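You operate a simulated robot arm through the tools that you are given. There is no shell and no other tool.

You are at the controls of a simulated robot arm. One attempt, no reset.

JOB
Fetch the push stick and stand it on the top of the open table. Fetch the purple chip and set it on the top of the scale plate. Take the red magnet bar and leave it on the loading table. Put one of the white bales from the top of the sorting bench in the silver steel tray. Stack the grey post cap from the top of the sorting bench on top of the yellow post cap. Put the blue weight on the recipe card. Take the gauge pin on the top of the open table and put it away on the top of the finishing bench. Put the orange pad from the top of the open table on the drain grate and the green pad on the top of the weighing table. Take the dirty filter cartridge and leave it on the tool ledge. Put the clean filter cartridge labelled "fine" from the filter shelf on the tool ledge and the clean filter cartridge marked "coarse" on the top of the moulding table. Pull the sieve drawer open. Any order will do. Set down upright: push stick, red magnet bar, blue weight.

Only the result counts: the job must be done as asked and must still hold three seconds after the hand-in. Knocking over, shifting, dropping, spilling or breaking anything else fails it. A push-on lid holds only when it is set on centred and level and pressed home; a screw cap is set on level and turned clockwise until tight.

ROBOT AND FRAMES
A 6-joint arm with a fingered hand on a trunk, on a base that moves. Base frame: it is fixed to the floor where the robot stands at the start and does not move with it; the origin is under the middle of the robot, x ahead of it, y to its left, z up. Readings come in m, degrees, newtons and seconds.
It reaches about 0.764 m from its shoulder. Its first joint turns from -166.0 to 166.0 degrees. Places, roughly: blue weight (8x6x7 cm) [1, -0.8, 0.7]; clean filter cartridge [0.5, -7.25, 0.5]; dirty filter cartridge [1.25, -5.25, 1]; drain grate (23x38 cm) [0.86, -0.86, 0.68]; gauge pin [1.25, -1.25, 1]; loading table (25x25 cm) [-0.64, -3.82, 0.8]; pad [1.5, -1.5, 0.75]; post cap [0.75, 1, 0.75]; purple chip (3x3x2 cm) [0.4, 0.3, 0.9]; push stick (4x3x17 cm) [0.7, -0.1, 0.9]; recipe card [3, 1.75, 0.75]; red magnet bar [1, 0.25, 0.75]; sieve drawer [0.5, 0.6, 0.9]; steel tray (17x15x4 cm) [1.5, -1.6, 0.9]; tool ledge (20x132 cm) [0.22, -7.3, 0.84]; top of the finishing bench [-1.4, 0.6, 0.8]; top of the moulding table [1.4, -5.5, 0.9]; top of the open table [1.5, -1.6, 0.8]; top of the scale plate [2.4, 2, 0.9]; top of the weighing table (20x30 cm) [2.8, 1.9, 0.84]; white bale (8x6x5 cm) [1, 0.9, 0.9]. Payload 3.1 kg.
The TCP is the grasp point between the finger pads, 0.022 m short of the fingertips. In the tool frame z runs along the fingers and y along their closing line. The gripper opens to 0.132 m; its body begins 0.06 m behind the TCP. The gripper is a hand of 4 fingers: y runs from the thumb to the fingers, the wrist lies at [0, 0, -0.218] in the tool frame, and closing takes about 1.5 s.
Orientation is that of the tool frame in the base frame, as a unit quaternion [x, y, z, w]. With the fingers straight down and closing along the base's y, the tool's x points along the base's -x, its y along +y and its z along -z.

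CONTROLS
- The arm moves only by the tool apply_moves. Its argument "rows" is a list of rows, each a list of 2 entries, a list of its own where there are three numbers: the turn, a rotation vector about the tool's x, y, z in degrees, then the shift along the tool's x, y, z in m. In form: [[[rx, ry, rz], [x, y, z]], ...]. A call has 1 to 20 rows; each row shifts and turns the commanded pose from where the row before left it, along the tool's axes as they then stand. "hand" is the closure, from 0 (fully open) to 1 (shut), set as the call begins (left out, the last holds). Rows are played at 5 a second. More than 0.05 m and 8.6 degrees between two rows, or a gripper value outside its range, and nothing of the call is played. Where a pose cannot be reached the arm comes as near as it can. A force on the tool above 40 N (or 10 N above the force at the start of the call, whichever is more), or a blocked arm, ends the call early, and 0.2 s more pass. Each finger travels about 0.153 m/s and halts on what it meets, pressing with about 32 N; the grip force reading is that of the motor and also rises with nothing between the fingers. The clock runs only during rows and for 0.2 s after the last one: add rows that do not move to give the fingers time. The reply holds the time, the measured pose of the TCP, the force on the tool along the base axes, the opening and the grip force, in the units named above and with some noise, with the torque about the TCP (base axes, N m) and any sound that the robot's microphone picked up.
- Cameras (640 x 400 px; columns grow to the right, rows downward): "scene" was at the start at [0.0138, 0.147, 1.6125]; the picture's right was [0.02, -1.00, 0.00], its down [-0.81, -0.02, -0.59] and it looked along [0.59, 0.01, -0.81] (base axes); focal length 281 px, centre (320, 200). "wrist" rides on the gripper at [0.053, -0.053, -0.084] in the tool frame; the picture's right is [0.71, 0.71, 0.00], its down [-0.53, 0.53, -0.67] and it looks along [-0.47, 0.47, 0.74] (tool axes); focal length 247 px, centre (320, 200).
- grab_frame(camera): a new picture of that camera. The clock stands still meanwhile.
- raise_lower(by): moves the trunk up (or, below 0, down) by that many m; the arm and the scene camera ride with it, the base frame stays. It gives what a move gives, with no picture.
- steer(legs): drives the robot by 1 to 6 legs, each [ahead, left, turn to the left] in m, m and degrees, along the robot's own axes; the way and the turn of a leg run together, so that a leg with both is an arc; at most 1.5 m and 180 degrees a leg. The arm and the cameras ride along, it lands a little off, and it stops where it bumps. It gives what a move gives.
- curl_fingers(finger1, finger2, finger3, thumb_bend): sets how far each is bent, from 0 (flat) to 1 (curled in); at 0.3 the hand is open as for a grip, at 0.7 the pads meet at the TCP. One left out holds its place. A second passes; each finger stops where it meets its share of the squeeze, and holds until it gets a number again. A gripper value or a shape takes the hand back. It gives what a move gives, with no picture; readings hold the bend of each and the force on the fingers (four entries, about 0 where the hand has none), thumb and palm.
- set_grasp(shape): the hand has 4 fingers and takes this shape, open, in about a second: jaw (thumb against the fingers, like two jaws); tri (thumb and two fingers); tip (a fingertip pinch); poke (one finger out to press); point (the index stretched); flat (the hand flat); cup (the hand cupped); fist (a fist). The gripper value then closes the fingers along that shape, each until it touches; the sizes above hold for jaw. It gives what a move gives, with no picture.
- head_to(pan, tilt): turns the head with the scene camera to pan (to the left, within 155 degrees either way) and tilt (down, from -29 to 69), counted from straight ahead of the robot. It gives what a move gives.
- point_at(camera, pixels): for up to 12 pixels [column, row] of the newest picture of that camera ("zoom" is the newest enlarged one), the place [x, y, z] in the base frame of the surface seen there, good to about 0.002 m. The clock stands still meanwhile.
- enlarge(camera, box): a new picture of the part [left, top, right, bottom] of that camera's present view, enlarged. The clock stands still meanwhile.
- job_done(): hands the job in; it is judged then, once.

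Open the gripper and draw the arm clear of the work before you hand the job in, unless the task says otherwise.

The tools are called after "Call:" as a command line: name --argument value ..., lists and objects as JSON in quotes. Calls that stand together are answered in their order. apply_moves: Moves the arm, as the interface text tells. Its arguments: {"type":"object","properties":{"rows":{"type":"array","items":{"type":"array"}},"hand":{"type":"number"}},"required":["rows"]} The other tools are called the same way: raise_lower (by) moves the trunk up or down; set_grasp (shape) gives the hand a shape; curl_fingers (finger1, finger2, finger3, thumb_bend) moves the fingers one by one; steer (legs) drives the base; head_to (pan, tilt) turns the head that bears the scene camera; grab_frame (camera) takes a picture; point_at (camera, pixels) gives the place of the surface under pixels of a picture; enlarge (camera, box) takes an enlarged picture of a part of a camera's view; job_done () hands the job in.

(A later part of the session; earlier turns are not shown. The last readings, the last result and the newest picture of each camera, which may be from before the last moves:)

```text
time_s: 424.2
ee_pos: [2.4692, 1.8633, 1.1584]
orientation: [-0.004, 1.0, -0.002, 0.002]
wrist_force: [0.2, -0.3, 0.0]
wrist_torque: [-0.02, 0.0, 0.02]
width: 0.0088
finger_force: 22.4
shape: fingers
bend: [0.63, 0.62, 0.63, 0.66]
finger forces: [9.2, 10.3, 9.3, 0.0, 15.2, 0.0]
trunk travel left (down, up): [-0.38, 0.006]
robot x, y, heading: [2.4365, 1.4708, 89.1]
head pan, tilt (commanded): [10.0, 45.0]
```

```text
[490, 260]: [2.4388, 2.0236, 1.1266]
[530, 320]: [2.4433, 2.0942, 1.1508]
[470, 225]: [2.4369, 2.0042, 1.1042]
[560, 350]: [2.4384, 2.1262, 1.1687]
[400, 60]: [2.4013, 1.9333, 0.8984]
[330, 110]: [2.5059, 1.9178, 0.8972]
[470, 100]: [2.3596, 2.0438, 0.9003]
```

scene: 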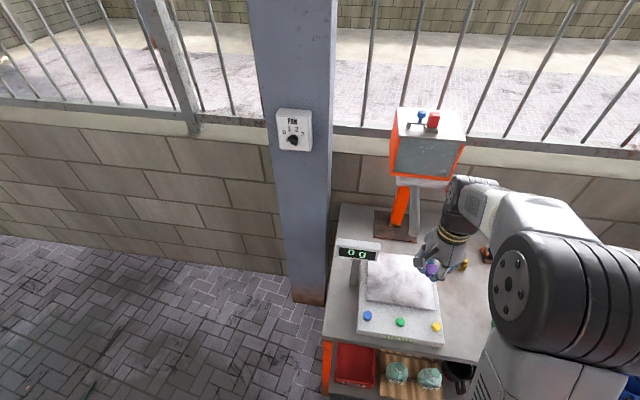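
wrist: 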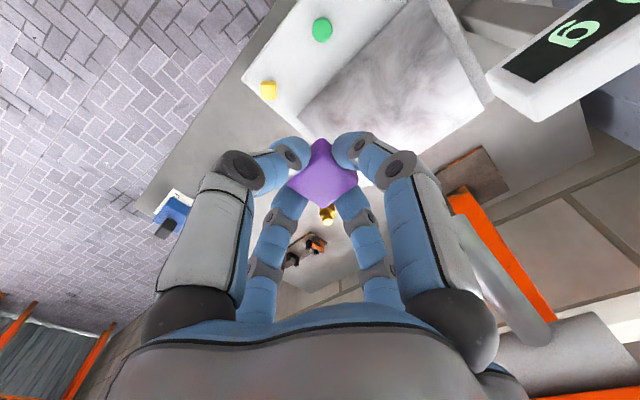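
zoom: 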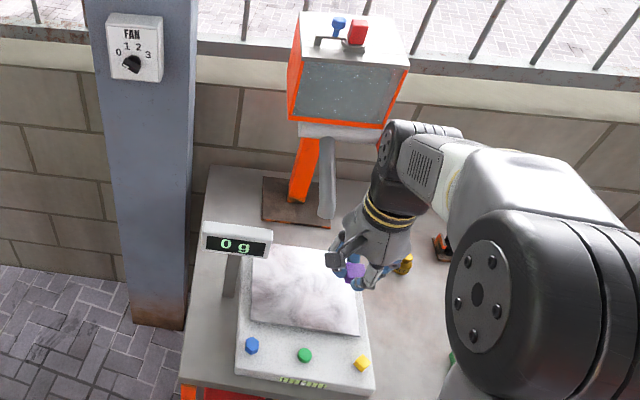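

The spout's end is at [2.45,1.99,1.10]; I'll place the chip at [2.522,1.918] on the plate, clear of it. First x, then y, then down.

Call:
apply_moves --rows '[[[0, 0, 0], [-0.027, 0, 0]], [[0, 0, 0], [-0.026, 0, 0]], [[0, 0, 0], [0, 0.028, 0]], [[0, 0, 0], [0, 0.027, 0]], [[0, 0, 0], [0, 0, 0.045]], [[0, 0, 0], [0, 0, 0.045]], [[0, 0, 0], [0, 0, 0.045]], [[0, 0, 0], [0, 0, 0.045]], [[0, 0, 0], [0, 0, 0.03]]]'

Call:
grab_frame --camera "wrist"

Call:
enlarge --camera "scene" --box '[320, 150, 500, 350]'

```text
time_s: 426.2
ee_pos: [2.5224, 1.9183, 0.9475]
orientation: [-0.003, 1.0, 0.0, 0.003]
wrist_force: [-0.1, 0.0, 0.6]
wrist_torque: [0.0, -0.03, 0.0]
width: 0.0088
finger_force: 21.8
shape: fingers
bend: [0.63, 0.62, 0.63, 0.66]
finger forces: [9.3, 10.5, 9.2, 0.0, 15.1, 0.0]
trunk travel left (down, up): [-0.38, 0.006]
robot x, y, heading: [2.4332, 1.4705, 89.2]
head pan, tilt (commanded): [10.0, 45.0]
```

```text
taken
```

wrist: 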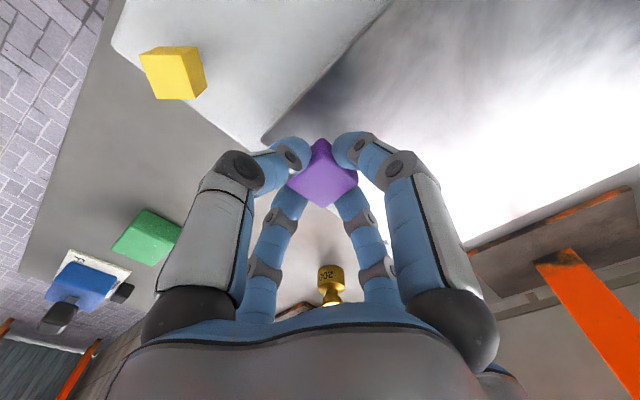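

```text
2.00 times, centred on (410, 250) of scene
```

zoom: 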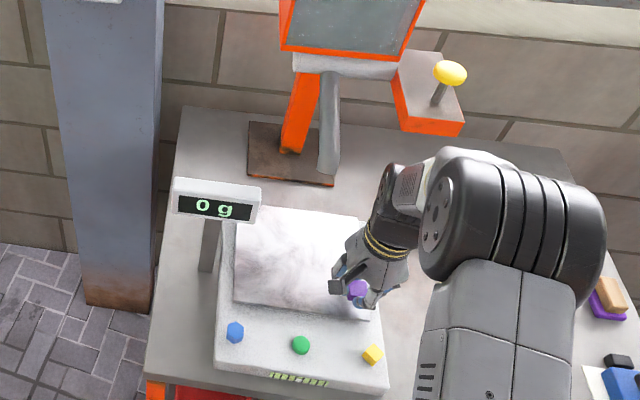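

The chip is over the plate, ~1 cm inside its corner on each side. I shift 4 mm inward and lower to contact.

Call:
apply_moves --rows '[[[0, 0, 0], [0.004, 0.003, 0.006]], [[0, 0, 0], [0, 0, 0.006]], [[0, 0, 0], [0, 0, 0.003]]]'

Call:
apply_moves --rows '[[[0, 0, 0], [0, 0, 0.002]], [[0, 0, 0], [0, 0, 0]]]'

Call:
apply_moves --rows '[[[0, 0, 0], [0, 0, 0.0015]], [[0, 0, 0], [0, 0, 0]]]'

```text
time_s: 427.0
ee_pos: [2.5188, 1.9198, 0.9345]
orientation: [-0.003, 1.0, -0.001, 0.002]
wrist_force: [0.4, 0.1, 0.1]
wrist_torque: [-0.01, 0.02, 0.01]
width: 0.0085
finger_force: 21.5
shape: fingers
bend: [0.63, 0.62, 0.63, 0.66]
finger forces: [9.2, 10.4, 9.3, 0.1, 15.1, 0.1]
trunk travel left (down, up): [-0.38, 0.006]
robot x, y, heading: [2.4328, 1.4693, 89.2]
head pan, tilt (commanded): [10.0, 45.0]
```

```text
time_s: 427.6
ee_pos: [2.5193, 1.9211, 0.9313]
orientation: [-0.004, 1.0, -0.001, 0.002]
wrist_force: [-0.3, 0.1, 0.3]
wrist_torque: [-0.01, 0.04, -0.03]
width: 0.0083
finger_force: 22.0
shape: fingers
bend: [0.63, 0.62, 0.63, 0.66]
finger forces: [9.2, 10.6, 9.3, 0.0, 15.1, 0.0]
trunk travel left (down, up): [-0.38, 0.006]
robot x, y, heading: [2.4377, 1.4702, 89.1]
head pan, tilt (commanded): [10.0, 45.0]
```

```text
time_s: 428.2
ee_pos: [2.5196, 1.9225, 0.9295]
orientation: [-0.003, 1.0, -0.002, 0.001]
wrist_force: [0.3, 0.6, 1.3]
wrist_torque: [0.0, 0.01, 0.01]
width: 0.0085
finger_force: 21.6
shape: fingers
bend: [0.63, 0.62, 0.63, 0.66]
finger forces: [9.2, 10.5, 9.3, 0.1, 15.1, 0.0]
trunk travel left (down, up): [-0.38, 0.006]
robot x, y, heading: [2.4298, 1.4694, 89.1]
head pan, tilt (commanded): [10.0, 45.0]
```

Light contact (1.3 N). I open slightly and lift.

Call:
curl_fingers --finger1 0.56 --finger2 0.56 --finger3 0.56 --thumb_bend 0.58

Call:
apply_moves --rows '[[[0, 0, 0], [0, 0, -0.005]], [[0, 0, 0], [0, 0, -0.02]], [[0, 0, 0], [0, 0, -0.04]], [[0, 0, 0], [0, 0, -0.045]], [[0, 0, 0], [0, 0, -0.045]], [[0, 0, 0], [0, 0, -0.045]], [[0, 0, 0], [0, -0.04, -0.02]]]'

Call:
grab_frame --camera "wrist"

Call:
enlarge --camera "scene" --box '[320, 200, 480, 350]'

```text
time_s: 429.2
ee_pos: [2.5195, 1.9218, 0.9293]
orientation: [-0.004, 1.0, -0.002, 0.002]
wrist_force: [0.2, 0.0, 0.5]
wrist_torque: [0.01, -0.01, 0.03]
width: 0.0249
finger_force: 0.0
shape: fingers
bend: [0.56, 0.56, 0.56, 0.57]
finger forces: [0.0, 0.0, 0.1, 0.0, 0.0, 0.1]
trunk travel left (down, up): [-0.38, 0.006]
robot x, y, heading: [2.4336, 1.4698, 89.3]
head pan, tilt (commanded): [10.0, 45.0]
```

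```text
time_s: 430.8
ee_pos: [2.5194, 1.8787, 1.1517]
orientation: [-0.004, 1.0, -0.001, 0.002]
wrist_force: [0.0, -0.3, 0.6]
wrist_torque: [0.02, -0.04, -0.01]
width: 0.0247
finger_force: 0.1
shape: fingers
bend: [0.56, 0.56, 0.56, 0.57]
finger forces: [0.1, 0.1, 0.0, 0.0, 0.0, 0.0]
trunk travel left (down, up): [-0.38, 0.006]
robot x, y, heading: [2.4366, 1.4696, 89.2]
head pan, tilt (commanded): [10.0, 45.0]
```

```text
taken
```

wrist: 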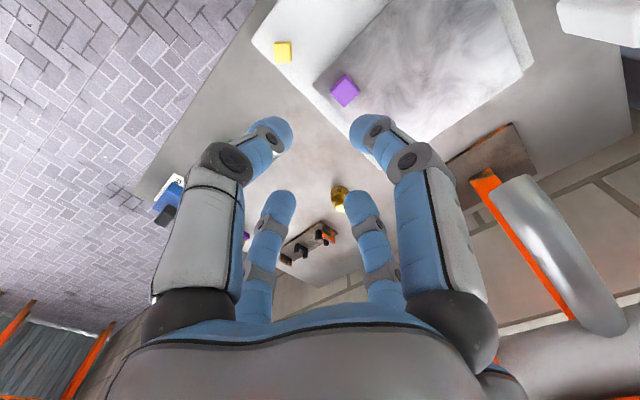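

```text
2.67 times, centred on (400, 275) of scene
```

zoom: 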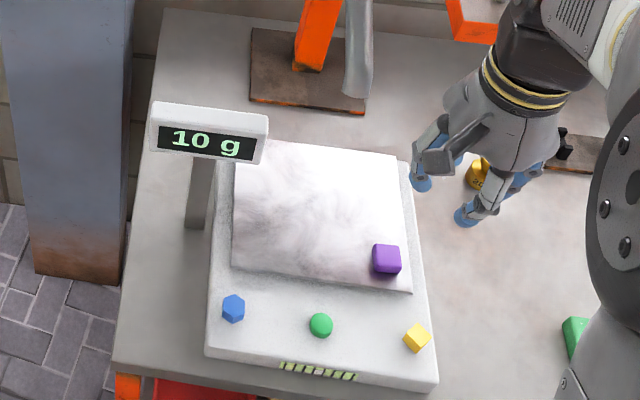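

The scale reads 10 g with the chip on it. Next the red magnet bar, reached from the bench's far side: I drive to about (1.36,0.40), heading 180°.

Call:
steer --legs '[[0, 0.75, 0.8], [0, 0, 90], [0, 1.06, 0], [0.28, 0, 0]]'

Call:
head_to --pan 0 --tilt 50

Call:
grab_frame --camera "scene"

Call:
grab_frame --camera "wrist"

```text
time_s: 445.3
ee_pos: [0.9909, 0.4898, 1.1509]
orientation: [0.717, -0.697, 0.0, -0.002]
wrist_force: [0.1, 0.2, -0.5]
wrist_torque: [0.02, 0.01, 0.01]
width: 0.0249
finger_force: 0.1
shape: fingers
bend: [0.56, 0.56, 0.56, 0.57]
finger forces: [0.0, 0.0, 0.0, 0.0, 0.1, 0.0]
trunk travel left (down, up): [-0.38, 0.006]
robot x, y, heading: [1.4047, 0.4158, -179.6]
head pan, tilt (commanded): [10.0, 45.0]
```

```text
time_s: 446.0
ee_pos: [0.991, 0.4893, 1.15]
orientation: [0.717, -0.697, 0.0, -0.002]
wrist_force: [-0.1, 0.2, -0.2]
wrist_torque: [-0.01, -0.01, 0.02]
width: 0.0247
finger_force: 0.0
shape: fingers
bend: [0.56, 0.56, 0.56, 0.57]
finger forces: [0.0, 0.0, 0.0, 0.1, 0.1, 0.1]
trunk travel left (down, up): [-0.38, 0.006]
robot x, y, heading: [1.405, 0.4133, -179.2]
head pan, tilt (commanded): [0.0, 50.0]
```

```text
taken
```

scene: 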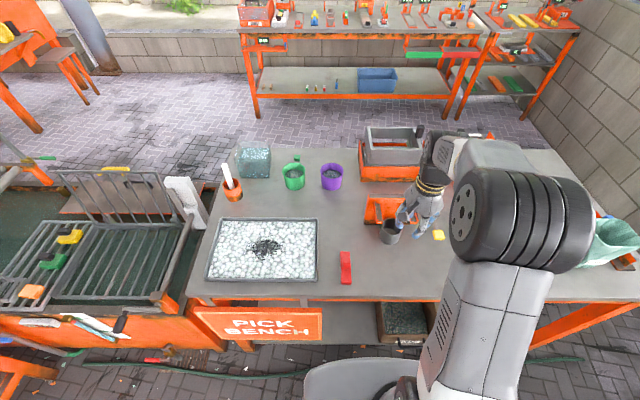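

```text
taken
```

wrist: 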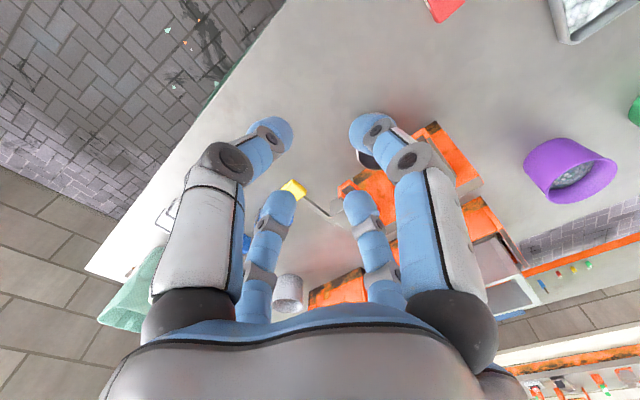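

The magnet bar is at scene (346,267). I zoom in.

Call:
enlarge --camera "scene" --box '[320, 235, 375, 300]'

Call:
point_at --camera "zoom" --pixels '[[300, 120], [300, 160], [300, 200], [300, 260], [270, 120], [340, 120], [270, 200], [340, 200], [300, 290], [350, 270], [265, 270], [310, 100]]'

```text
6.15 times, centred on (348, 268) of scene
```

zoom: 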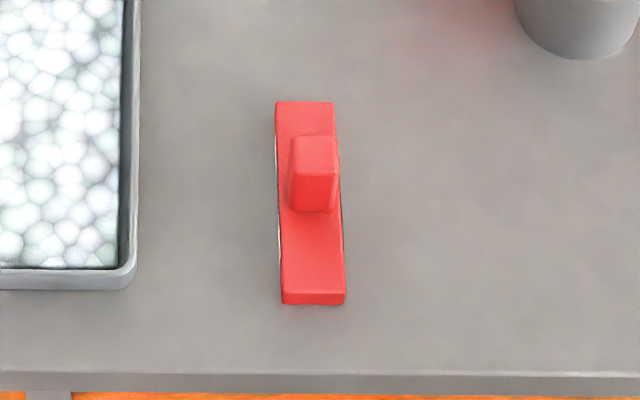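

```text
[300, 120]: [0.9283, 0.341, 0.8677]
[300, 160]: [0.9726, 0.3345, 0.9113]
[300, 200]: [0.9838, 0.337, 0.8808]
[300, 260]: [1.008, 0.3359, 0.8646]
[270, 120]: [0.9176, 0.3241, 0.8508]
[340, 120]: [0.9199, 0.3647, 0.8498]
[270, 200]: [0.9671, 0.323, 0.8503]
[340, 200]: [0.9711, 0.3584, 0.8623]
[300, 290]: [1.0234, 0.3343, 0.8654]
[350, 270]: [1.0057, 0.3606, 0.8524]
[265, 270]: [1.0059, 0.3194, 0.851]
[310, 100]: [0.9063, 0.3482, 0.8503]
```

The bar lies along x with a knob at ≈[0.970,0.343], top 0.912. I open to 0.45, move above it, and look.

Call:
curl_fingers --finger1 0.44 --finger2 0.44 --finger3 0.44 --thumb_bend 0.44

Call:
apply_moves --rows '[[[0, 0, 0], [0.0364, 0.0063, 0]], [[0, 0, 0], [0.0364, 0.0063, 0]], [[0, 0, 0], [0.0364, 0.0063, 0]], [[0, 0, 0], [0.0364, 0.0063, 0]], [[0, 0, 0], [0, 0, 0.045]], [[0, 0, 0], [0, 0, 0.045]]]'

Call:
grab_frame --camera "wrist"

Call:
enlarge --camera "wrist" --box '[250, 20, 410, 160]'

```text
time_s: 447.0
ee_pos: [0.9918, 0.4885, 1.1506]
orientation: [0.718, -0.696, -0.001, -0.002]
wrist_force: [0.6, -0.6, -0.5]
wrist_torque: [-0.02, 0.0, 0.03]
width: 0.0546
finger_force: 0.1
shape: fingers
bend: [0.44, 0.44, 0.44, 0.44]
finger forces: [0.0, 0.1, 0.0, 0.0, 0.0, 0.0]
trunk travel left (down, up): [-0.38, 0.006]
robot x, y, heading: [1.4034, 0.4108, -179.5]
head pan, tilt (commanded): [0.0, 50.0]
```

```text
time_s: 448.4
ee_pos: [0.9685, 0.3432, 1.0618]
orientation: [0.718, -0.696, -0.002, -0.003]
wrist_force: [0.8, -0.8, 0.6]
wrist_torque: [0.0, -0.01, -0.01]
width: 0.0544
finger_force: 0.1
shape: fingers
bend: [0.44, 0.44, 0.44, 0.44]
finger forces: [0.0, 0.0, 0.0, 0.0, 0.0, 0.0]
trunk travel left (down, up): [-0.38, 0.006]
robot x, y, heading: [1.4045, 0.4136, -179.5]
head pan, tilt (commanded): [0.0, 50.0]
```

```text
taken
```

wrist: 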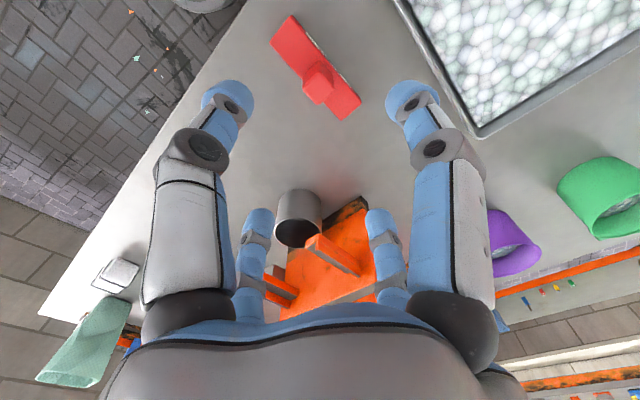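

```text
2.86 times, centred on (330, 90) of wrist
```

zoom: 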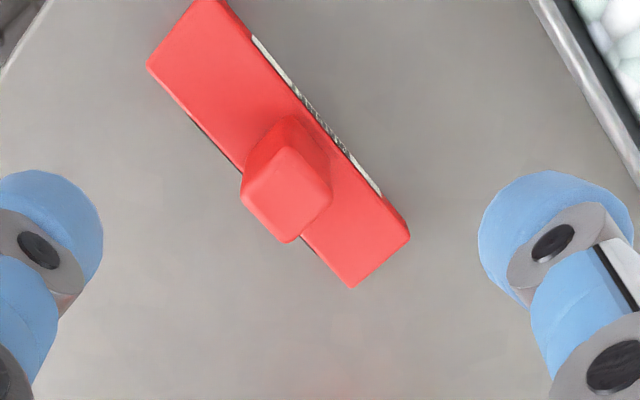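

Knob is on-axis. I descend to z≈0.898 and close.

Call:
apply_moves --rows '[[[0, 0, 0], [0, 0, 0.045]], [[0, 0, 0], [0, 0, 0.045]], [[0, 0, 0], [0, 0, 0.045]], [[0, 0, 0], [0, 0, 0.018]], [[0, 0, 0], [0, 0, 0.01]]]'

Call:
curl_fingers --finger1 0.8 --finger2 0.8 --finger3 0.8 --thumb_bend 0.8

Call:
grab_frame --camera "wrist"

```text
time_s: 449.6
ee_pos: [0.9709, 0.3433, 0.896]
orientation: [0.718, -0.696, -0.001, -0.002]
wrist_force: [0.4, -0.2, -0.2]
wrist_torque: [0.03, 0.01, -0.03]
width: 0.0547
finger_force: 0.1
shape: fingers
bend: [0.44, 0.44, 0.44, 0.44]
finger forces: [0.0, 0.0, 0.0, 0.1, 0.0, 0.0]
trunk travel left (down, up): [-0.38, 0.006]
robot x, y, heading: [1.4041, 0.4107, -179.5]
head pan, tilt (commanded): [0.0, 50.0]
```

```text
time_s: 450.6
ee_pos: [0.9718, 0.3431, 0.897]
orientation: [0.718, -0.697, 0.0, -0.002]
wrist_force: [-1.0, 0.7, 0.4]
wrist_torque: [0.0, 0.02, -0.01]
width: 0.0055
finger_force: 22.4
shape: fingers
bend: [0.64, 0.63, 0.64, 0.66]
finger forces: [9.0, 10.7, 9.3, 0.1, 16.3, 0.0]
trunk travel left (down, up): [-0.38, 0.006]
robot x, y, heading: [1.4003, 0.4154, -179.6]
head pan, tilt (commanded): [0.0, 50.0]
```

```text
taken
```

wrist: 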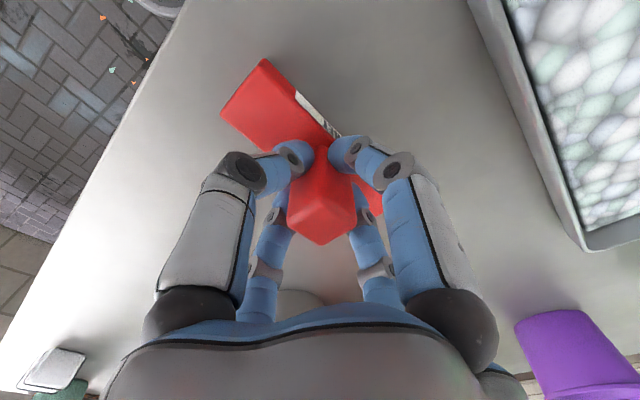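

Held firmly. I lift, then drive around the left end and down the front aisle toward the loading table.

Call:
apply_moves --rows '[[[0, 0, 0], [0, 0, -0.01]], [[0, 0, 0], [0, 0, -0.03]], [[0, 0, 0], [0, 0, -0.045]], [[0, 0, 0], [0, 0, -0.045]], [[0, 0, 0], [0, 0, -0.045]], [[0, 0, 0], [0, 0, -0.045]], [[0, 0, 0], [0, -0.03, -0.03]]]'

Call:
grab_frame --camera "wrist"

Call:
steer --legs '[[0, -1.46, -0.5], [1.5, 0, 0], [0.25, 0, 0]]'

```text
time_s: 452.2
ee_pos: [1.0011, 0.3413, 1.1469]
orientation: [0.717, -0.697, -0.001, -0.003]
wrist_force: [-0.9, 0.1, -3.6]
wrist_torque: [0.0, 0.02, 0.03]
width: 0.0048
finger_force: 22.8
shape: fingers
bend: [0.64, 0.63, 0.63, 0.65]
finger forces: [9.2, 10.2, 9.2, 0.1, 16.5, 0.1]
trunk travel left (down, up): [-0.38, 0.006]
robot x, y, heading: [1.4047, 0.4147, -179.5]
head pan, tilt (commanded): [0.0, 50.0]
```

```text
taken
```

wrist: 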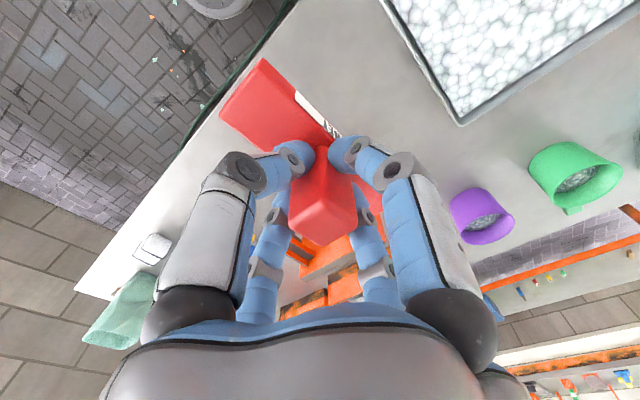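

```text
time_s: 467.9
ee_pos: [-0.7719, 1.8006, 1.1459]
orientation: [0.712, -0.702, -0.001, -0.003]
wrist_force: [-0.8, 1.0, -2.9]
wrist_torque: [0.0, -0.03, -0.02]
width: 0.0049
finger_force: 22.0
shape: fingers
bend: [0.64, 0.63, 0.63, 0.65]
finger forces: [9.2, 10.3, 9.1, 0.0, 16.4, 0.0]
trunk travel left (down, up): [-0.38, 0.006]
robot x, y, heading: [-0.365, 1.8701, 179.7]
head pan, tilt (commanded): [0.0, 50.0]
```

I strafe down the aisle (−y).

Call:
steer --legs '[[0, 1.5, 0], [0, 1.5, 0], [0, 1.4, 0]]'

Call:
head_to --pan 75 --tilt 35

Call:
grab_frame --camera "scene"

```text
time_s: 487.8
ee_pos: [-0.8594, -2.4455, 1.1461]
orientation: [-0.705, 0.709, 0.003, 0.007]
wrist_force: [-1.7, 7.1, -1.5]
wrist_torque: [-0.2, -0.04, -0.07]
width: 0.0018
finger_force: 27.8
shape: fingers
bend: [0.67, 0.62, 0.61, 0.65]
finger forces: [17.5, 10.9, 10.1, 0.0, 16.3, 0.0]
trunk travel left (down, up): [-0.38, 0.006]
robot x, y, heading: [-0.4492, -2.3953, 178.5]
head pan, tilt (commanded): [0.0, 50.0]
stopped in leg 3: the force on the tool passed its limit at 49 N (the readings are from after the stop); the commanded pose is now the measured one
```

```text
time_s: 489.3
ee_pos: [-0.8579, -2.4459, 1.1466]
orientation: [-0.706, 0.708, 0.003, 0.007]
wrist_force: [-2.6, 11.8, -0.4]
wrist_torque: [-0.27, 0.0, -0.08]
width: 0.0017
finger_force: 31.8
shape: fingers
bend: [0.67, 0.62, 0.61, 0.65]
finger forces: [24.0, 11.0, 10.7, 0.1, 16.4, 0.0]
trunk travel left (down, up): [-0.38, 0.006]
robot x, y, heading: [-0.4518, -2.3969, 178.4]
head pan, tilt (commanded): [75.0, 35.0]
```

```text
taken
```

scene: 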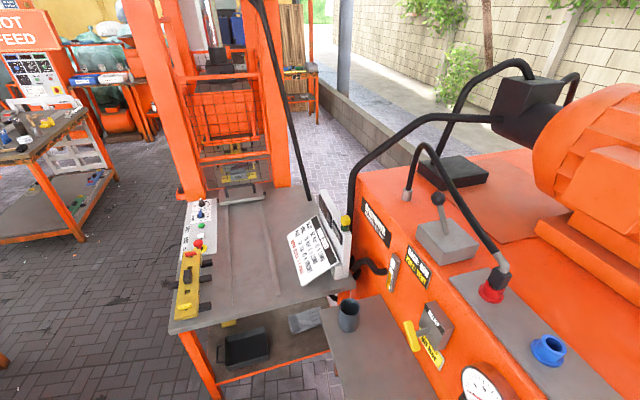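

The held bar touched the machine at y≈−2.5 (49 N). I back off +y right away and check the grip.

Call:
steer --legs '[[0, -0.15, 0]]'

Call:
grab_frame --camera "wrist"

Call:
grab_frame --camera "scene"

```text
time_s: 490.7
ee_pos: [-0.8544, -2.3002, 1.1452]
orientation: [-0.706, 0.708, 0.004, 0.007]
wrist_force: [-0.4, 0.5, -3.3]
wrist_torque: [-0.07, -0.02, 0.0]
width: 0.002
finger_force: 21.6
shape: fingers
bend: [0.66, 0.62, 0.61, 0.65]
finger forces: [7.3, 11.0, 9.5, 0.1, 16.4, 0.1]
trunk travel left (down, up): [-0.38, 0.006]
robot x, y, heading: [-0.4468, -2.25, 178.6]
head pan, tilt (commanded): [75.0, 35.0]
```

```text
taken
```

wrist: 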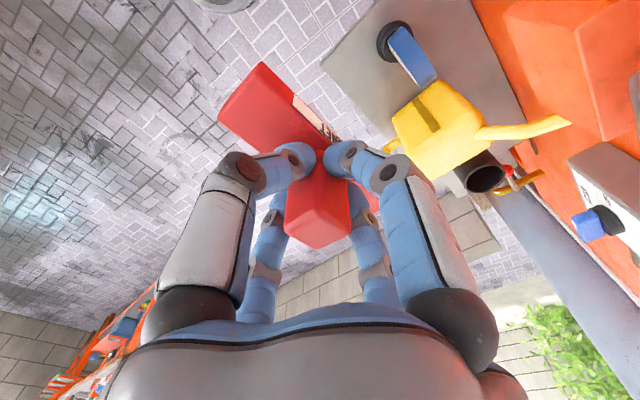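

```text
taken
```

scene: 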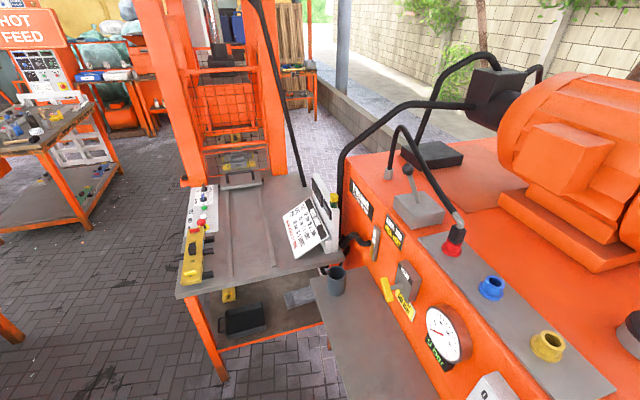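

I check what was touched: locate the yellow can, gauge, and machine face in the wrist view.

Call:
point_at --camera "wrist" --pixels '[[440, 110], [440, 150], [520, 130], [405, 50], [487, 175], [510, 50], [560, 100], [350, 60], [470, 60], [600, 220], [590, 170], [520, 180]]'

Call:
enlarge --camera "wrist" --box '[320, 0, 640, 260]'

```text
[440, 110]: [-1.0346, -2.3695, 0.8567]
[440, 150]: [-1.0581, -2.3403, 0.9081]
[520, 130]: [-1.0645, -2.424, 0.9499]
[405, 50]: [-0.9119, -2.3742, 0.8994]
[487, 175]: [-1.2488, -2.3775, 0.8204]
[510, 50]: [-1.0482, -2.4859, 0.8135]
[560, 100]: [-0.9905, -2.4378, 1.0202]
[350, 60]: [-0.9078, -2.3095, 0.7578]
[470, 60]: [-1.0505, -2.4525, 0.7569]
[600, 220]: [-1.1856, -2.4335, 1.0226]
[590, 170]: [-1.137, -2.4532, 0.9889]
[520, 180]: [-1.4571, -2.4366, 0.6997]
```

```text
1.54 times, centred on (480, 130) of wrist
```

zoom: 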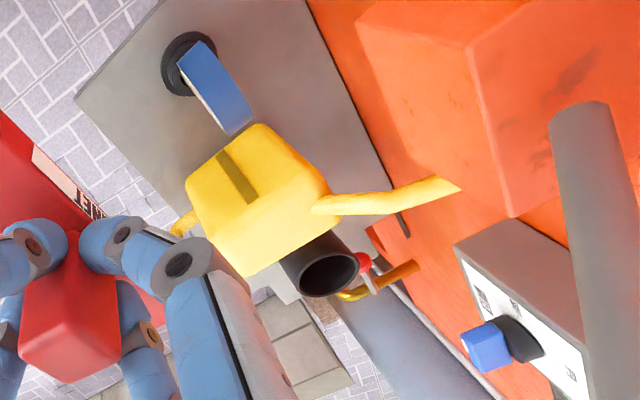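

The contact was with the machine cabinet's edge (hand at z≈1.1+; small items on its shelf are lower and look undisturbed). Now I locate the loading table in the scene view.

Call:
point_at --camera "scene" --pixels '[[250, 260], [350, 340], [340, 280], [220, 230], [390, 230], [420, 360], [60, 135], [240, 380], [380, 300], [310, 225], [190, 270], [345, 300]]'

Call:
head_to --pan 110 --tilt 35

Call:
grab_frame --camera "scene"

```text
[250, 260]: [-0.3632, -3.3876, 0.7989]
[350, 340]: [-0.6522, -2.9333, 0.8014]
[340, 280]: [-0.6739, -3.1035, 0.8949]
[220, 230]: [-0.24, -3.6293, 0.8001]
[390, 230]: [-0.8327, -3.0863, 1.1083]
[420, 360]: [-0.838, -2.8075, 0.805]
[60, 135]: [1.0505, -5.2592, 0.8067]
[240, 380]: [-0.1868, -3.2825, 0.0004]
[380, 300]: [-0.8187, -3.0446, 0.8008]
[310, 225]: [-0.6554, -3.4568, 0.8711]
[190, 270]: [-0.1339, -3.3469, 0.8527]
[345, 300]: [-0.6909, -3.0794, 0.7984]
```

```text
time_s: 491.7
ee_pos: [-0.855, -2.2982, 1.1456]
orientation: [-0.706, 0.708, 0.003, 0.007]
wrist_force: [0.3, 0.1, -2.9]
wrist_torque: [-0.01, -0.01, 0.02]
width: 0.0019
finger_force: 22.3
shape: fingers
bend: [0.66, 0.62, 0.61, 0.65]
finger forces: [7.3, 11.0, 9.5, 0.0, 16.4, 0.0]
trunk travel left (down, up): [-0.38, 0.006]
robot x, y, heading: [-0.4461, -2.249, 178.4]
head pan, tilt (commanded): [110.0, 35.0]
```

```text
taken
```

scene: 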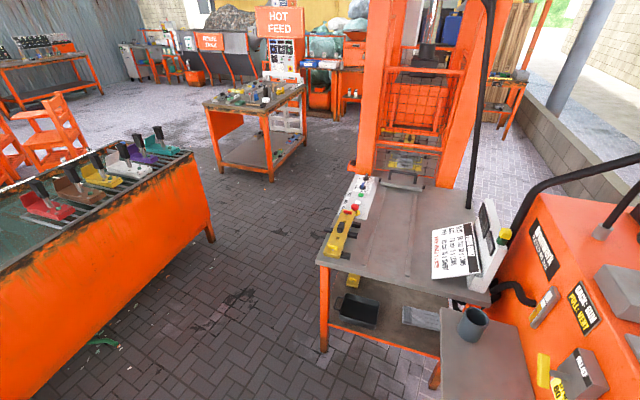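

I zoom into the press table to map it.

Call:
enlarge --camera "scene" --box '[310, 130, 540, 320]'

Call:
point_at --camera "scene" --pixels '[[325, 257], [465, 298], [365, 190], [440, 195], [400, 230], [420, 200], [400, 180], [480, 290], [350, 215], [385, 270], [455, 245], [475, 325]]'

```text
2.11 times, centred on (425, 225) of scene
```

zoom: 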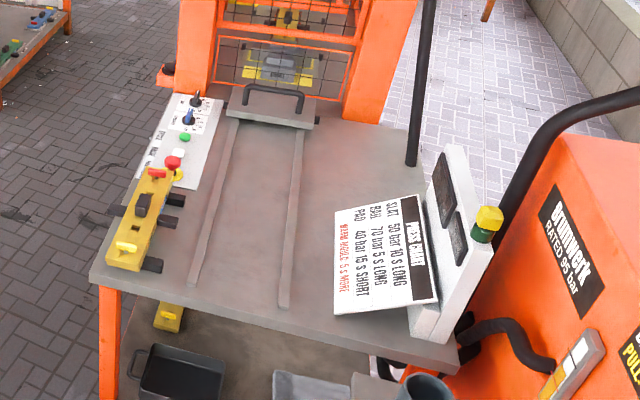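

```text
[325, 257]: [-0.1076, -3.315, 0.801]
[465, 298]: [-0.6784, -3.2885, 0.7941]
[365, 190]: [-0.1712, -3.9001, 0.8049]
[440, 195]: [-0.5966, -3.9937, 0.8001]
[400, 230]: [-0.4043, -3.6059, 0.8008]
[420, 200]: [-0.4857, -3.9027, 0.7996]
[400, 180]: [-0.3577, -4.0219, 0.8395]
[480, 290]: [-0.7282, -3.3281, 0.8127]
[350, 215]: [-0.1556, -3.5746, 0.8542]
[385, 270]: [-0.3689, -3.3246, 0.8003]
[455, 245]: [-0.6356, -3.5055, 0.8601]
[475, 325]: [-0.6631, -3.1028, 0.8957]
```

The press table spans x −0.10…−0.72, y −3.28…−4.0 at z=0.80; the stated spot [−0.64,−3.82] is its rear right part. I back off east and drive down the aisle to view it from the east side.

Call:
steer --legs '[[-0.8, 0, 1.5], [0, 1.2, 0]]'

Call:
head_to --pan 20 --tilt 40

Call:
grab_frame --camera "scene"

```text
time_s: 494.9
ee_pos: [-0.2523, -2.3181, 1.1485]
orientation: [-0.692, 0.722, 0.005, 0.006]
wrist_force: [0.6, -0.8, -2.3]
wrist_torque: [0.0, 0.0, 0.04]
width: 0.0019
finger_force: 22.3
shape: fingers
bend: [0.66, 0.62, 0.61, 0.65]
finger forces: [7.4, 11.0, 9.6, 0.0, 16.3, 0.0]
trunk travel left (down, up): [-0.38, 0.006]
robot x, y, heading: [0.1523, -2.2806, 176.4]
head pan, tilt (commanded): [110.0, 35.0]
stopped in leg 1: the robot was blocked; the commanded pose is now the measured one
```

```text
time_s: 496.5
ee_pos: [-0.257, -2.319, 1.1457]
orientation: [-0.691, 0.723, 0.003, 0.007]
wrist_force: [0.6, 0.1, -4.1]
wrist_torque: [0.0, 0.0, -0.02]
width: 0.0021
finger_force: 22.2
shape: fingers
bend: [0.66, 0.62, 0.61, 0.65]
finger forces: [7.5, 11.0, 9.6, 0.1, 16.1, 0.0]
trunk travel left (down, up): [-0.38, 0.006]
robot x, y, heading: [0.1523, -2.2801, 176.2]
head pan, tilt (commanded): [20.0, 40.0]
```

```text
taken
```

scene: 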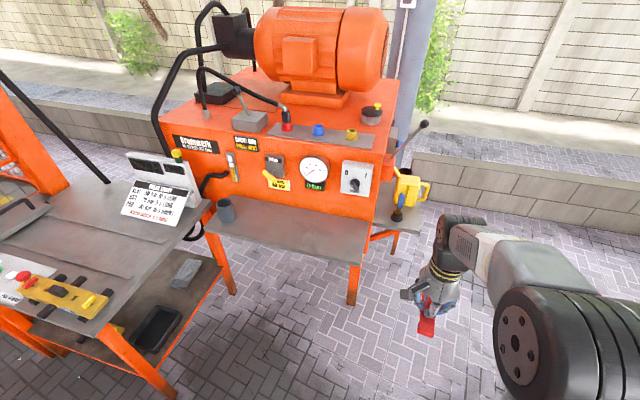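

Blocked by the conveyor's corner at x≈0.15. I can see the machine well; let me zoom on its right side (lever at (415,140), shelf items) to verify nothing was moved.

Call:
enlarge --camera "scene" --box '[330, 90, 470, 260]'

Call:
point_at --camera "scene" --pixels '[[424, 125], [410, 140], [398, 152], [412, 190], [398, 212], [390, 160], [372, 115], [405, 235], [380, 100], [395, 85]]'

```text
2.35 times, centred on (400, 175) of scene
```

zoom: 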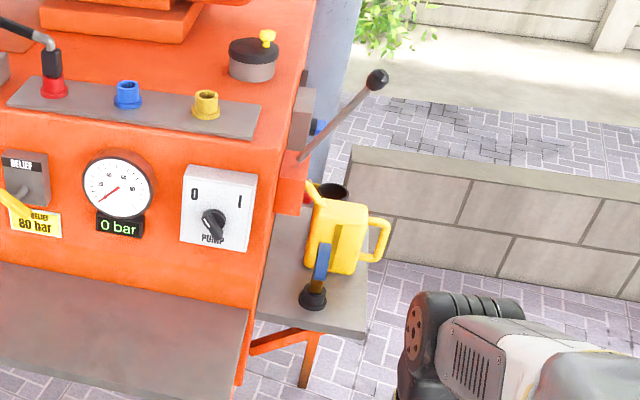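

```text
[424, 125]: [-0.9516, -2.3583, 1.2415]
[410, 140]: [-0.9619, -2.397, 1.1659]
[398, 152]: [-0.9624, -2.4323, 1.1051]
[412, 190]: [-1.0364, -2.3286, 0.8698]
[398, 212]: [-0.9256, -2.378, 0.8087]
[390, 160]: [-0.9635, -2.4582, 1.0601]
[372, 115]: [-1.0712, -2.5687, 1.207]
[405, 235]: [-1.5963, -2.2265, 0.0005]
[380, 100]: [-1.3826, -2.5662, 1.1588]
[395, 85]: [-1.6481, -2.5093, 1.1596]
```

The lever and shelf items match the start view; the contact was just the fixed cabinet corner. I continue: strafe south past the conveyor's end, then back up and look.

Call:
steer --legs '[[0, 0, 3.7], [0, 0.6, 0]]'

Call:
head_to --pan 100 --tilt 30

Call:
grab_frame --camera "scene"

Call:
point_at --camera "scene" --pixels '[[100, 300], [200, 250], [250, 200], [30, 350], [200, 320], [300, 250], [100, 380], [280, 170], [400, 170], [330, 170]]'

```text
time_s: 500.3
ee_pos: [-0.254, -2.9307, 1.1458]
orientation: [0.712, -0.702, -0.004, -0.007]
wrist_force: [0.0, 0.5, -2.7]
wrist_torque: [0.0, 0.0, -0.01]
width: 0.0022
finger_force: 22.3
shape: fingers
bend: [0.66, 0.62, 0.61, 0.65]
finger forces: [7.6, 11.1, 9.6, 0.0, 15.9, 0.0]
trunk travel left (down, up): [-0.38, 0.006]
robot x, y, heading: [0.151, -2.8704, 179.6]
head pan, tilt (commanded): [20.0, 40.0]
```

```text
time_s: 501.9
ee_pos: [-0.2544, -2.9311, 1.1462]
orientation: [0.712, -0.702, -0.003, -0.008]
wrist_force: [-1.1, -1.3, -2.4]
wrist_torque: [-0.06, -0.02, 0.02]
width: 0.0023
finger_force: 22.4
shape: fingers
bend: [0.66, 0.62, 0.61, 0.65]
finger forces: [7.6, 11.1, 9.7, 0.1, 15.9, 0.0]
trunk travel left (down, up): [-0.38, 0.006]
robot x, y, heading: [0.1532, -2.8685, 179.5]
head pan, tilt (commanded): [100.0, 30.0]
```

```text
taken
```

scene: 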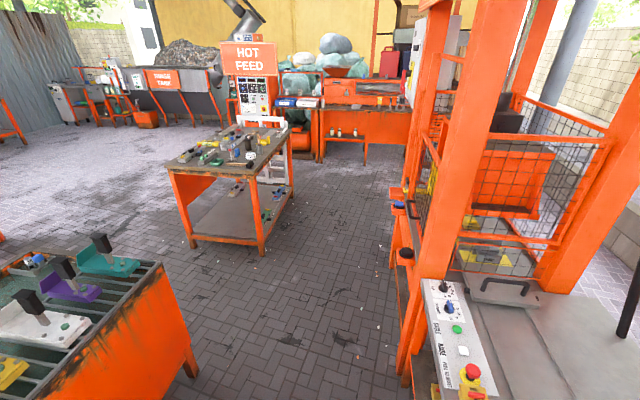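

```text
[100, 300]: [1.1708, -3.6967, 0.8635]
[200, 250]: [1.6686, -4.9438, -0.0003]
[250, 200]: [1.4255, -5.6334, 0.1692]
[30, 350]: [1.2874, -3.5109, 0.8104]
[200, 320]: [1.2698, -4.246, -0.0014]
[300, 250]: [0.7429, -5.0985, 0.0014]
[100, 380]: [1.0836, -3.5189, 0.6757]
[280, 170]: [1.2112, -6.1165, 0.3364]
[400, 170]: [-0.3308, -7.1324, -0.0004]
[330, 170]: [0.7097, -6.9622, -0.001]
```

The aisle is free down to y≈−5. I go to about (0.35,−3.85) and look west over the press table.

Call:
steer --legs '[[-0.25, 0, 0], [0, 0.95, 0]]'

Call:
head_to --pan -10 --tilt 35

Call:
grab_frame --camera "scene"

```text
time_s: 508.3
ee_pos: [-0.0079, -3.885, 1.1455]
orientation: [0.712, -0.702, -0.004, -0.008]
wrist_force: [0.3, -0.6, -2.2]
wrist_torque: [0.0, -0.01, 0.01]
width: 0.0024
finger_force: 22.2
shape: fingers
bend: [0.66, 0.62, 0.61, 0.65]
finger forces: [7.7, 10.9, 9.7, 0.1, 15.8, 0.0]
trunk travel left (down, up): [-0.38, 0.006]
robot x, y, heading: [0.3973, -3.8253, 179.5]
head pan, tilt (commanded): [100.0, 30.0]
```

```text
time_s: 510.1
ee_pos: [-0.0087, -3.8833, 1.145]
orientation: [0.712, -0.702, -0.003, -0.007]
wrist_force: [0.1, -0.4, -2.7]
wrist_torque: [-0.01, 0.03, 0.0]
width: 0.0023
finger_force: 21.4
shape: fingers
bend: [0.66, 0.62, 0.61, 0.65]
finger forces: [7.6, 11.0, 9.6, 0.1, 15.8, 0.0]
trunk travel left (down, up): [-0.38, 0.006]
robot x, y, heading: [0.4045, -3.8232, 179.4]
head pan, tilt (commanded): [-10.0, 35.0]
```

```text
taken
```

scene: 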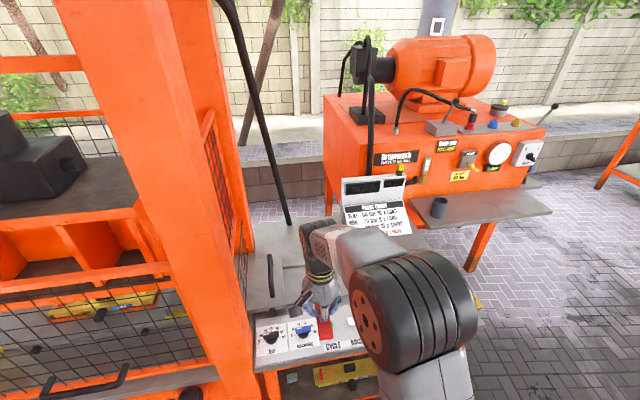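

I zoom on the press table surface.

Call:
enlarge --camera "scene" --box '[230, 190, 440, 380]'

Call:
point_at --camera "scene" --pixels '[[290, 230], [270, 235], [290, 250], [285, 222], [262, 245], [300, 270], [275, 300], [310, 228], [255, 230], [288, 215], [260, 270], [330, 225]]'

```text
2.11 times, centred on (335, 285) of scene
```

zoom: 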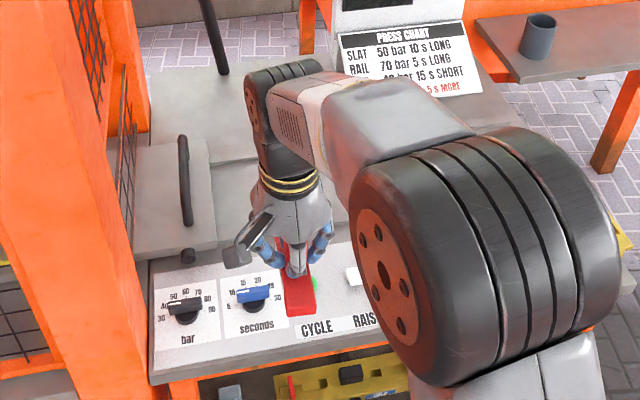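

```text
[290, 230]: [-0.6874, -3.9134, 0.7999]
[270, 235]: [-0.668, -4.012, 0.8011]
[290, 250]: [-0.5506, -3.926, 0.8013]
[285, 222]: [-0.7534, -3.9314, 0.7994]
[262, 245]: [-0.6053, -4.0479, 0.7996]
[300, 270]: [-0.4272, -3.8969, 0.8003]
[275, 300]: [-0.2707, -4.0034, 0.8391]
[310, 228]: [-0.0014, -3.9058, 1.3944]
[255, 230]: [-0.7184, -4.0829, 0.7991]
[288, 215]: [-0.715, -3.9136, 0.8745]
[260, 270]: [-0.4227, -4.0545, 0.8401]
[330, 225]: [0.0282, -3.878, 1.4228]
```

The free area of the table is west of the rails (x −0.51…−0.78), only reachable from the west side. I look for a route around the press's south side.

Call:
steer --legs '[[0, 1.3, 0.5]]'

Call:
head_to --pan 10 --tilt 30

Call:
grab_frame --camera "scene"

Call:
point_at --camera "scene" --pixels '[[100, 250], [200, 250], [300, 250], [300, 200], [200, 180], [100, 180], [400, 250], [350, 180], [250, 150], [50, 200], [420, 180], [300, 300]]'

```text
time_s: 517.0
ee_pos: [-0.0261, -5.1988, 1.1454]
orientation: [-0.704, 0.71, 0.002, 0.007]
wrist_force: [0.1, 0.0, -3.7]
wrist_torque: [-0.04, 0.0, -0.01]
width: 0.0
finger_force: 16.0
shape: fingers
bend: [0.72, 0.59, 0.62, 0.76]
finger forces: [0.0, 15.7, 15.3, 0.1, 0.0, 0.1]
trunk travel left (down, up): [-0.38, 0.006]
robot x, y, heading: [0.382, -5.1542, 178.6]
head pan, tilt (commanded): [-10.0, 35.0]
stopped in leg 1: the robot was blocked; the commanded pose is now the measured one
```

```text
time_s: 517.8
ee_pos: [-0.0259, -5.1984, 1.1465]
orientation: [-0.706, 0.708, 0.002, 0.007]
wrist_force: [-0.3, 0.4, -3.3]
wrist_torque: [-0.05, -0.07, -0.03]
width: 0.0
finger_force: 15.1
shape: fingers
bend: [0.72, 0.59, 0.62, 0.76]
finger forces: [0.1, 15.6, 15.3, 0.0, 0.1, 0.1]
trunk travel left (down, up): [-0.38, 0.006]
robot x, y, heading: [0.3795, -5.1557, 178.5]
head pan, tilt (commanded): [10.0, 30.0]
```

```text
taken
```

scene: 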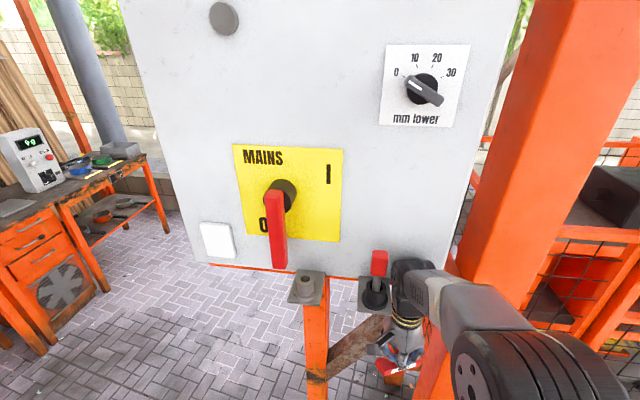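

```text
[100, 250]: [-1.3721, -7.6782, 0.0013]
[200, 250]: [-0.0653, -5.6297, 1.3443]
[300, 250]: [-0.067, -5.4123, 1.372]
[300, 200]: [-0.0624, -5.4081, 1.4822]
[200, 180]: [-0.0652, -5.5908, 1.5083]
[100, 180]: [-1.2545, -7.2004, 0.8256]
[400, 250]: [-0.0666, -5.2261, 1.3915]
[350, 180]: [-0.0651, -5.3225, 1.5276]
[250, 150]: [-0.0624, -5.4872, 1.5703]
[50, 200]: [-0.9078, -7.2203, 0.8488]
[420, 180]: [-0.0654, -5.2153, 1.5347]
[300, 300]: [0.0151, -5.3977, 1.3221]
```

The robot was blocked and the grip readings changed; I check the wrist camera at once.

Call:
grab_frame --camera "wrist"

Call:
enlarge --camera "scene" --box '[280, 240, 480, 400]'

```text
taken
```

wrist: 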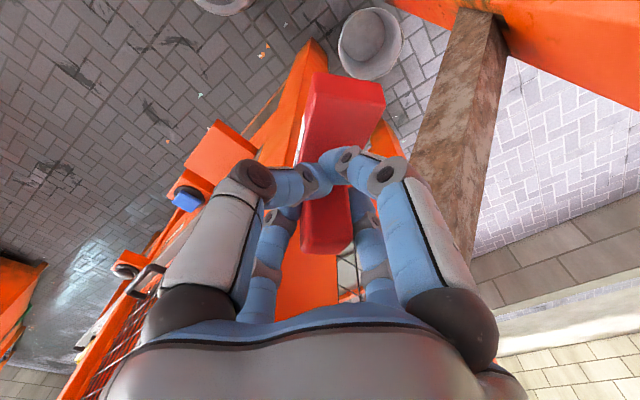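

```text
2.50 times, centred on (380, 320) of scene
```

zoom: 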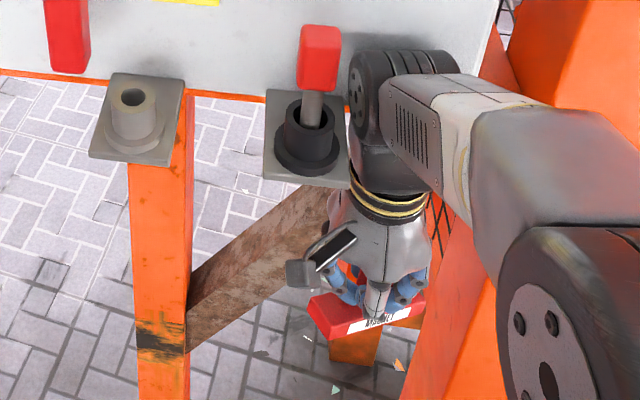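

The bar got turned in the grip by touching the press frame, but it is still held. I retreat +y by 0.25 and inspect.

Call:
steer --legs '[[0, -0.12, 0]]'

Call:
grab_frame --camera "wrist"

Call:
grab_frame --camera "scene"

```text
time_s: 519.2
ee_pos: [-0.0226, -5.0925, 1.1452]
orientation: [0.709, -0.705, 0.002, -0.009]
wrist_force: [1.8, -0.9, -2.2]
wrist_torque: [-0.01, -0.08, -0.03]
width: 0.0
finger_force: 15.4
shape: fingers
bend: [0.72, 0.59, 0.62, 0.76]
finger forces: [0.0, 15.1, 16.3, 0.0, 0.0, 0.0]
trunk travel left (down, up): [-0.38, 0.006]
robot x, y, heading: [0.3862, -5.0366, 179.0]
head pan, tilt (commanded): [10.0, 30.0]
stopped in leg 1: the force on the tool passed its limit at 44 N (the readings are from after the stop); the commanded pose is now the measured one
```

```text
taken
```

wrist: 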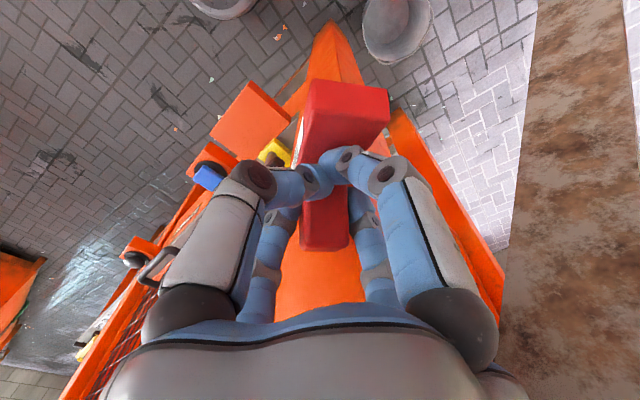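

```text
taken
```

scene: 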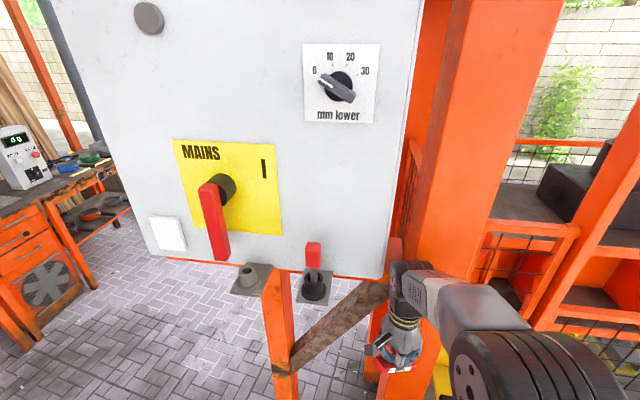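

The bar is catching on the press leg; I first back straight away (+x) to clear it.

Call:
steer --legs '[[-0.35, 0, 0]]'

Call:
grab_frame --camera "wrist"

Call:
grab_frame --camera "scene"

```text
time_s: 521.4
ee_pos: [0.3185, -5.0996, 1.145]
orientation: [-0.707, 0.707, -0.001, 0.007]
wrist_force: [-0.5, 0.1, -3.4]
wrist_torque: [-0.05, -0.03, -0.02]
width: 0.0
finger_force: 15.3
shape: fingers
bend: [0.72, 0.59, 0.62, 0.76]
finger forces: [0.0, 15.1, 14.9, 0.0, 0.1, 0.0]
trunk travel left (down, up): [-0.38, 0.006]
robot x, y, heading: [0.7258, -5.0464, 178.6]
head pan, tilt (commanded): [10.0, 30.0]
```

```text
taken
```

wrist: 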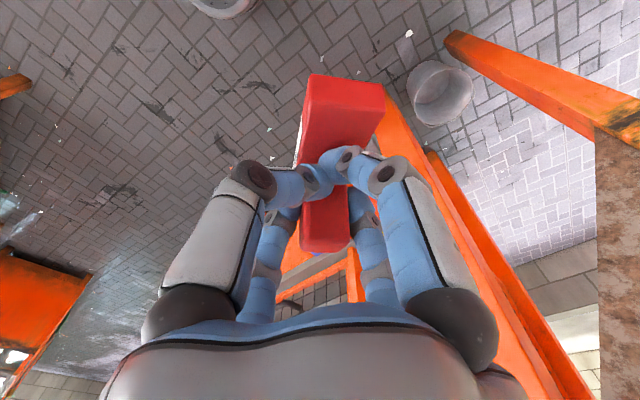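

```text
taken
```

scene: 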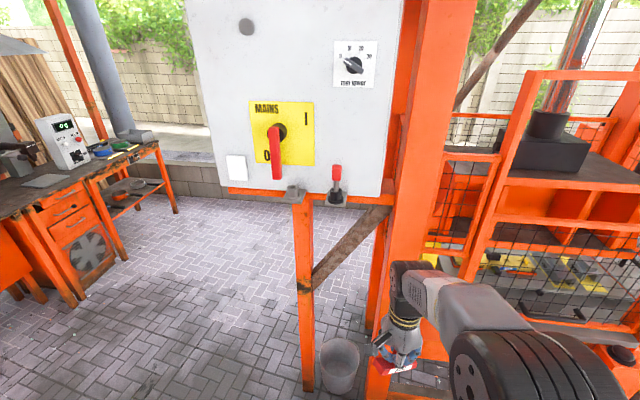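

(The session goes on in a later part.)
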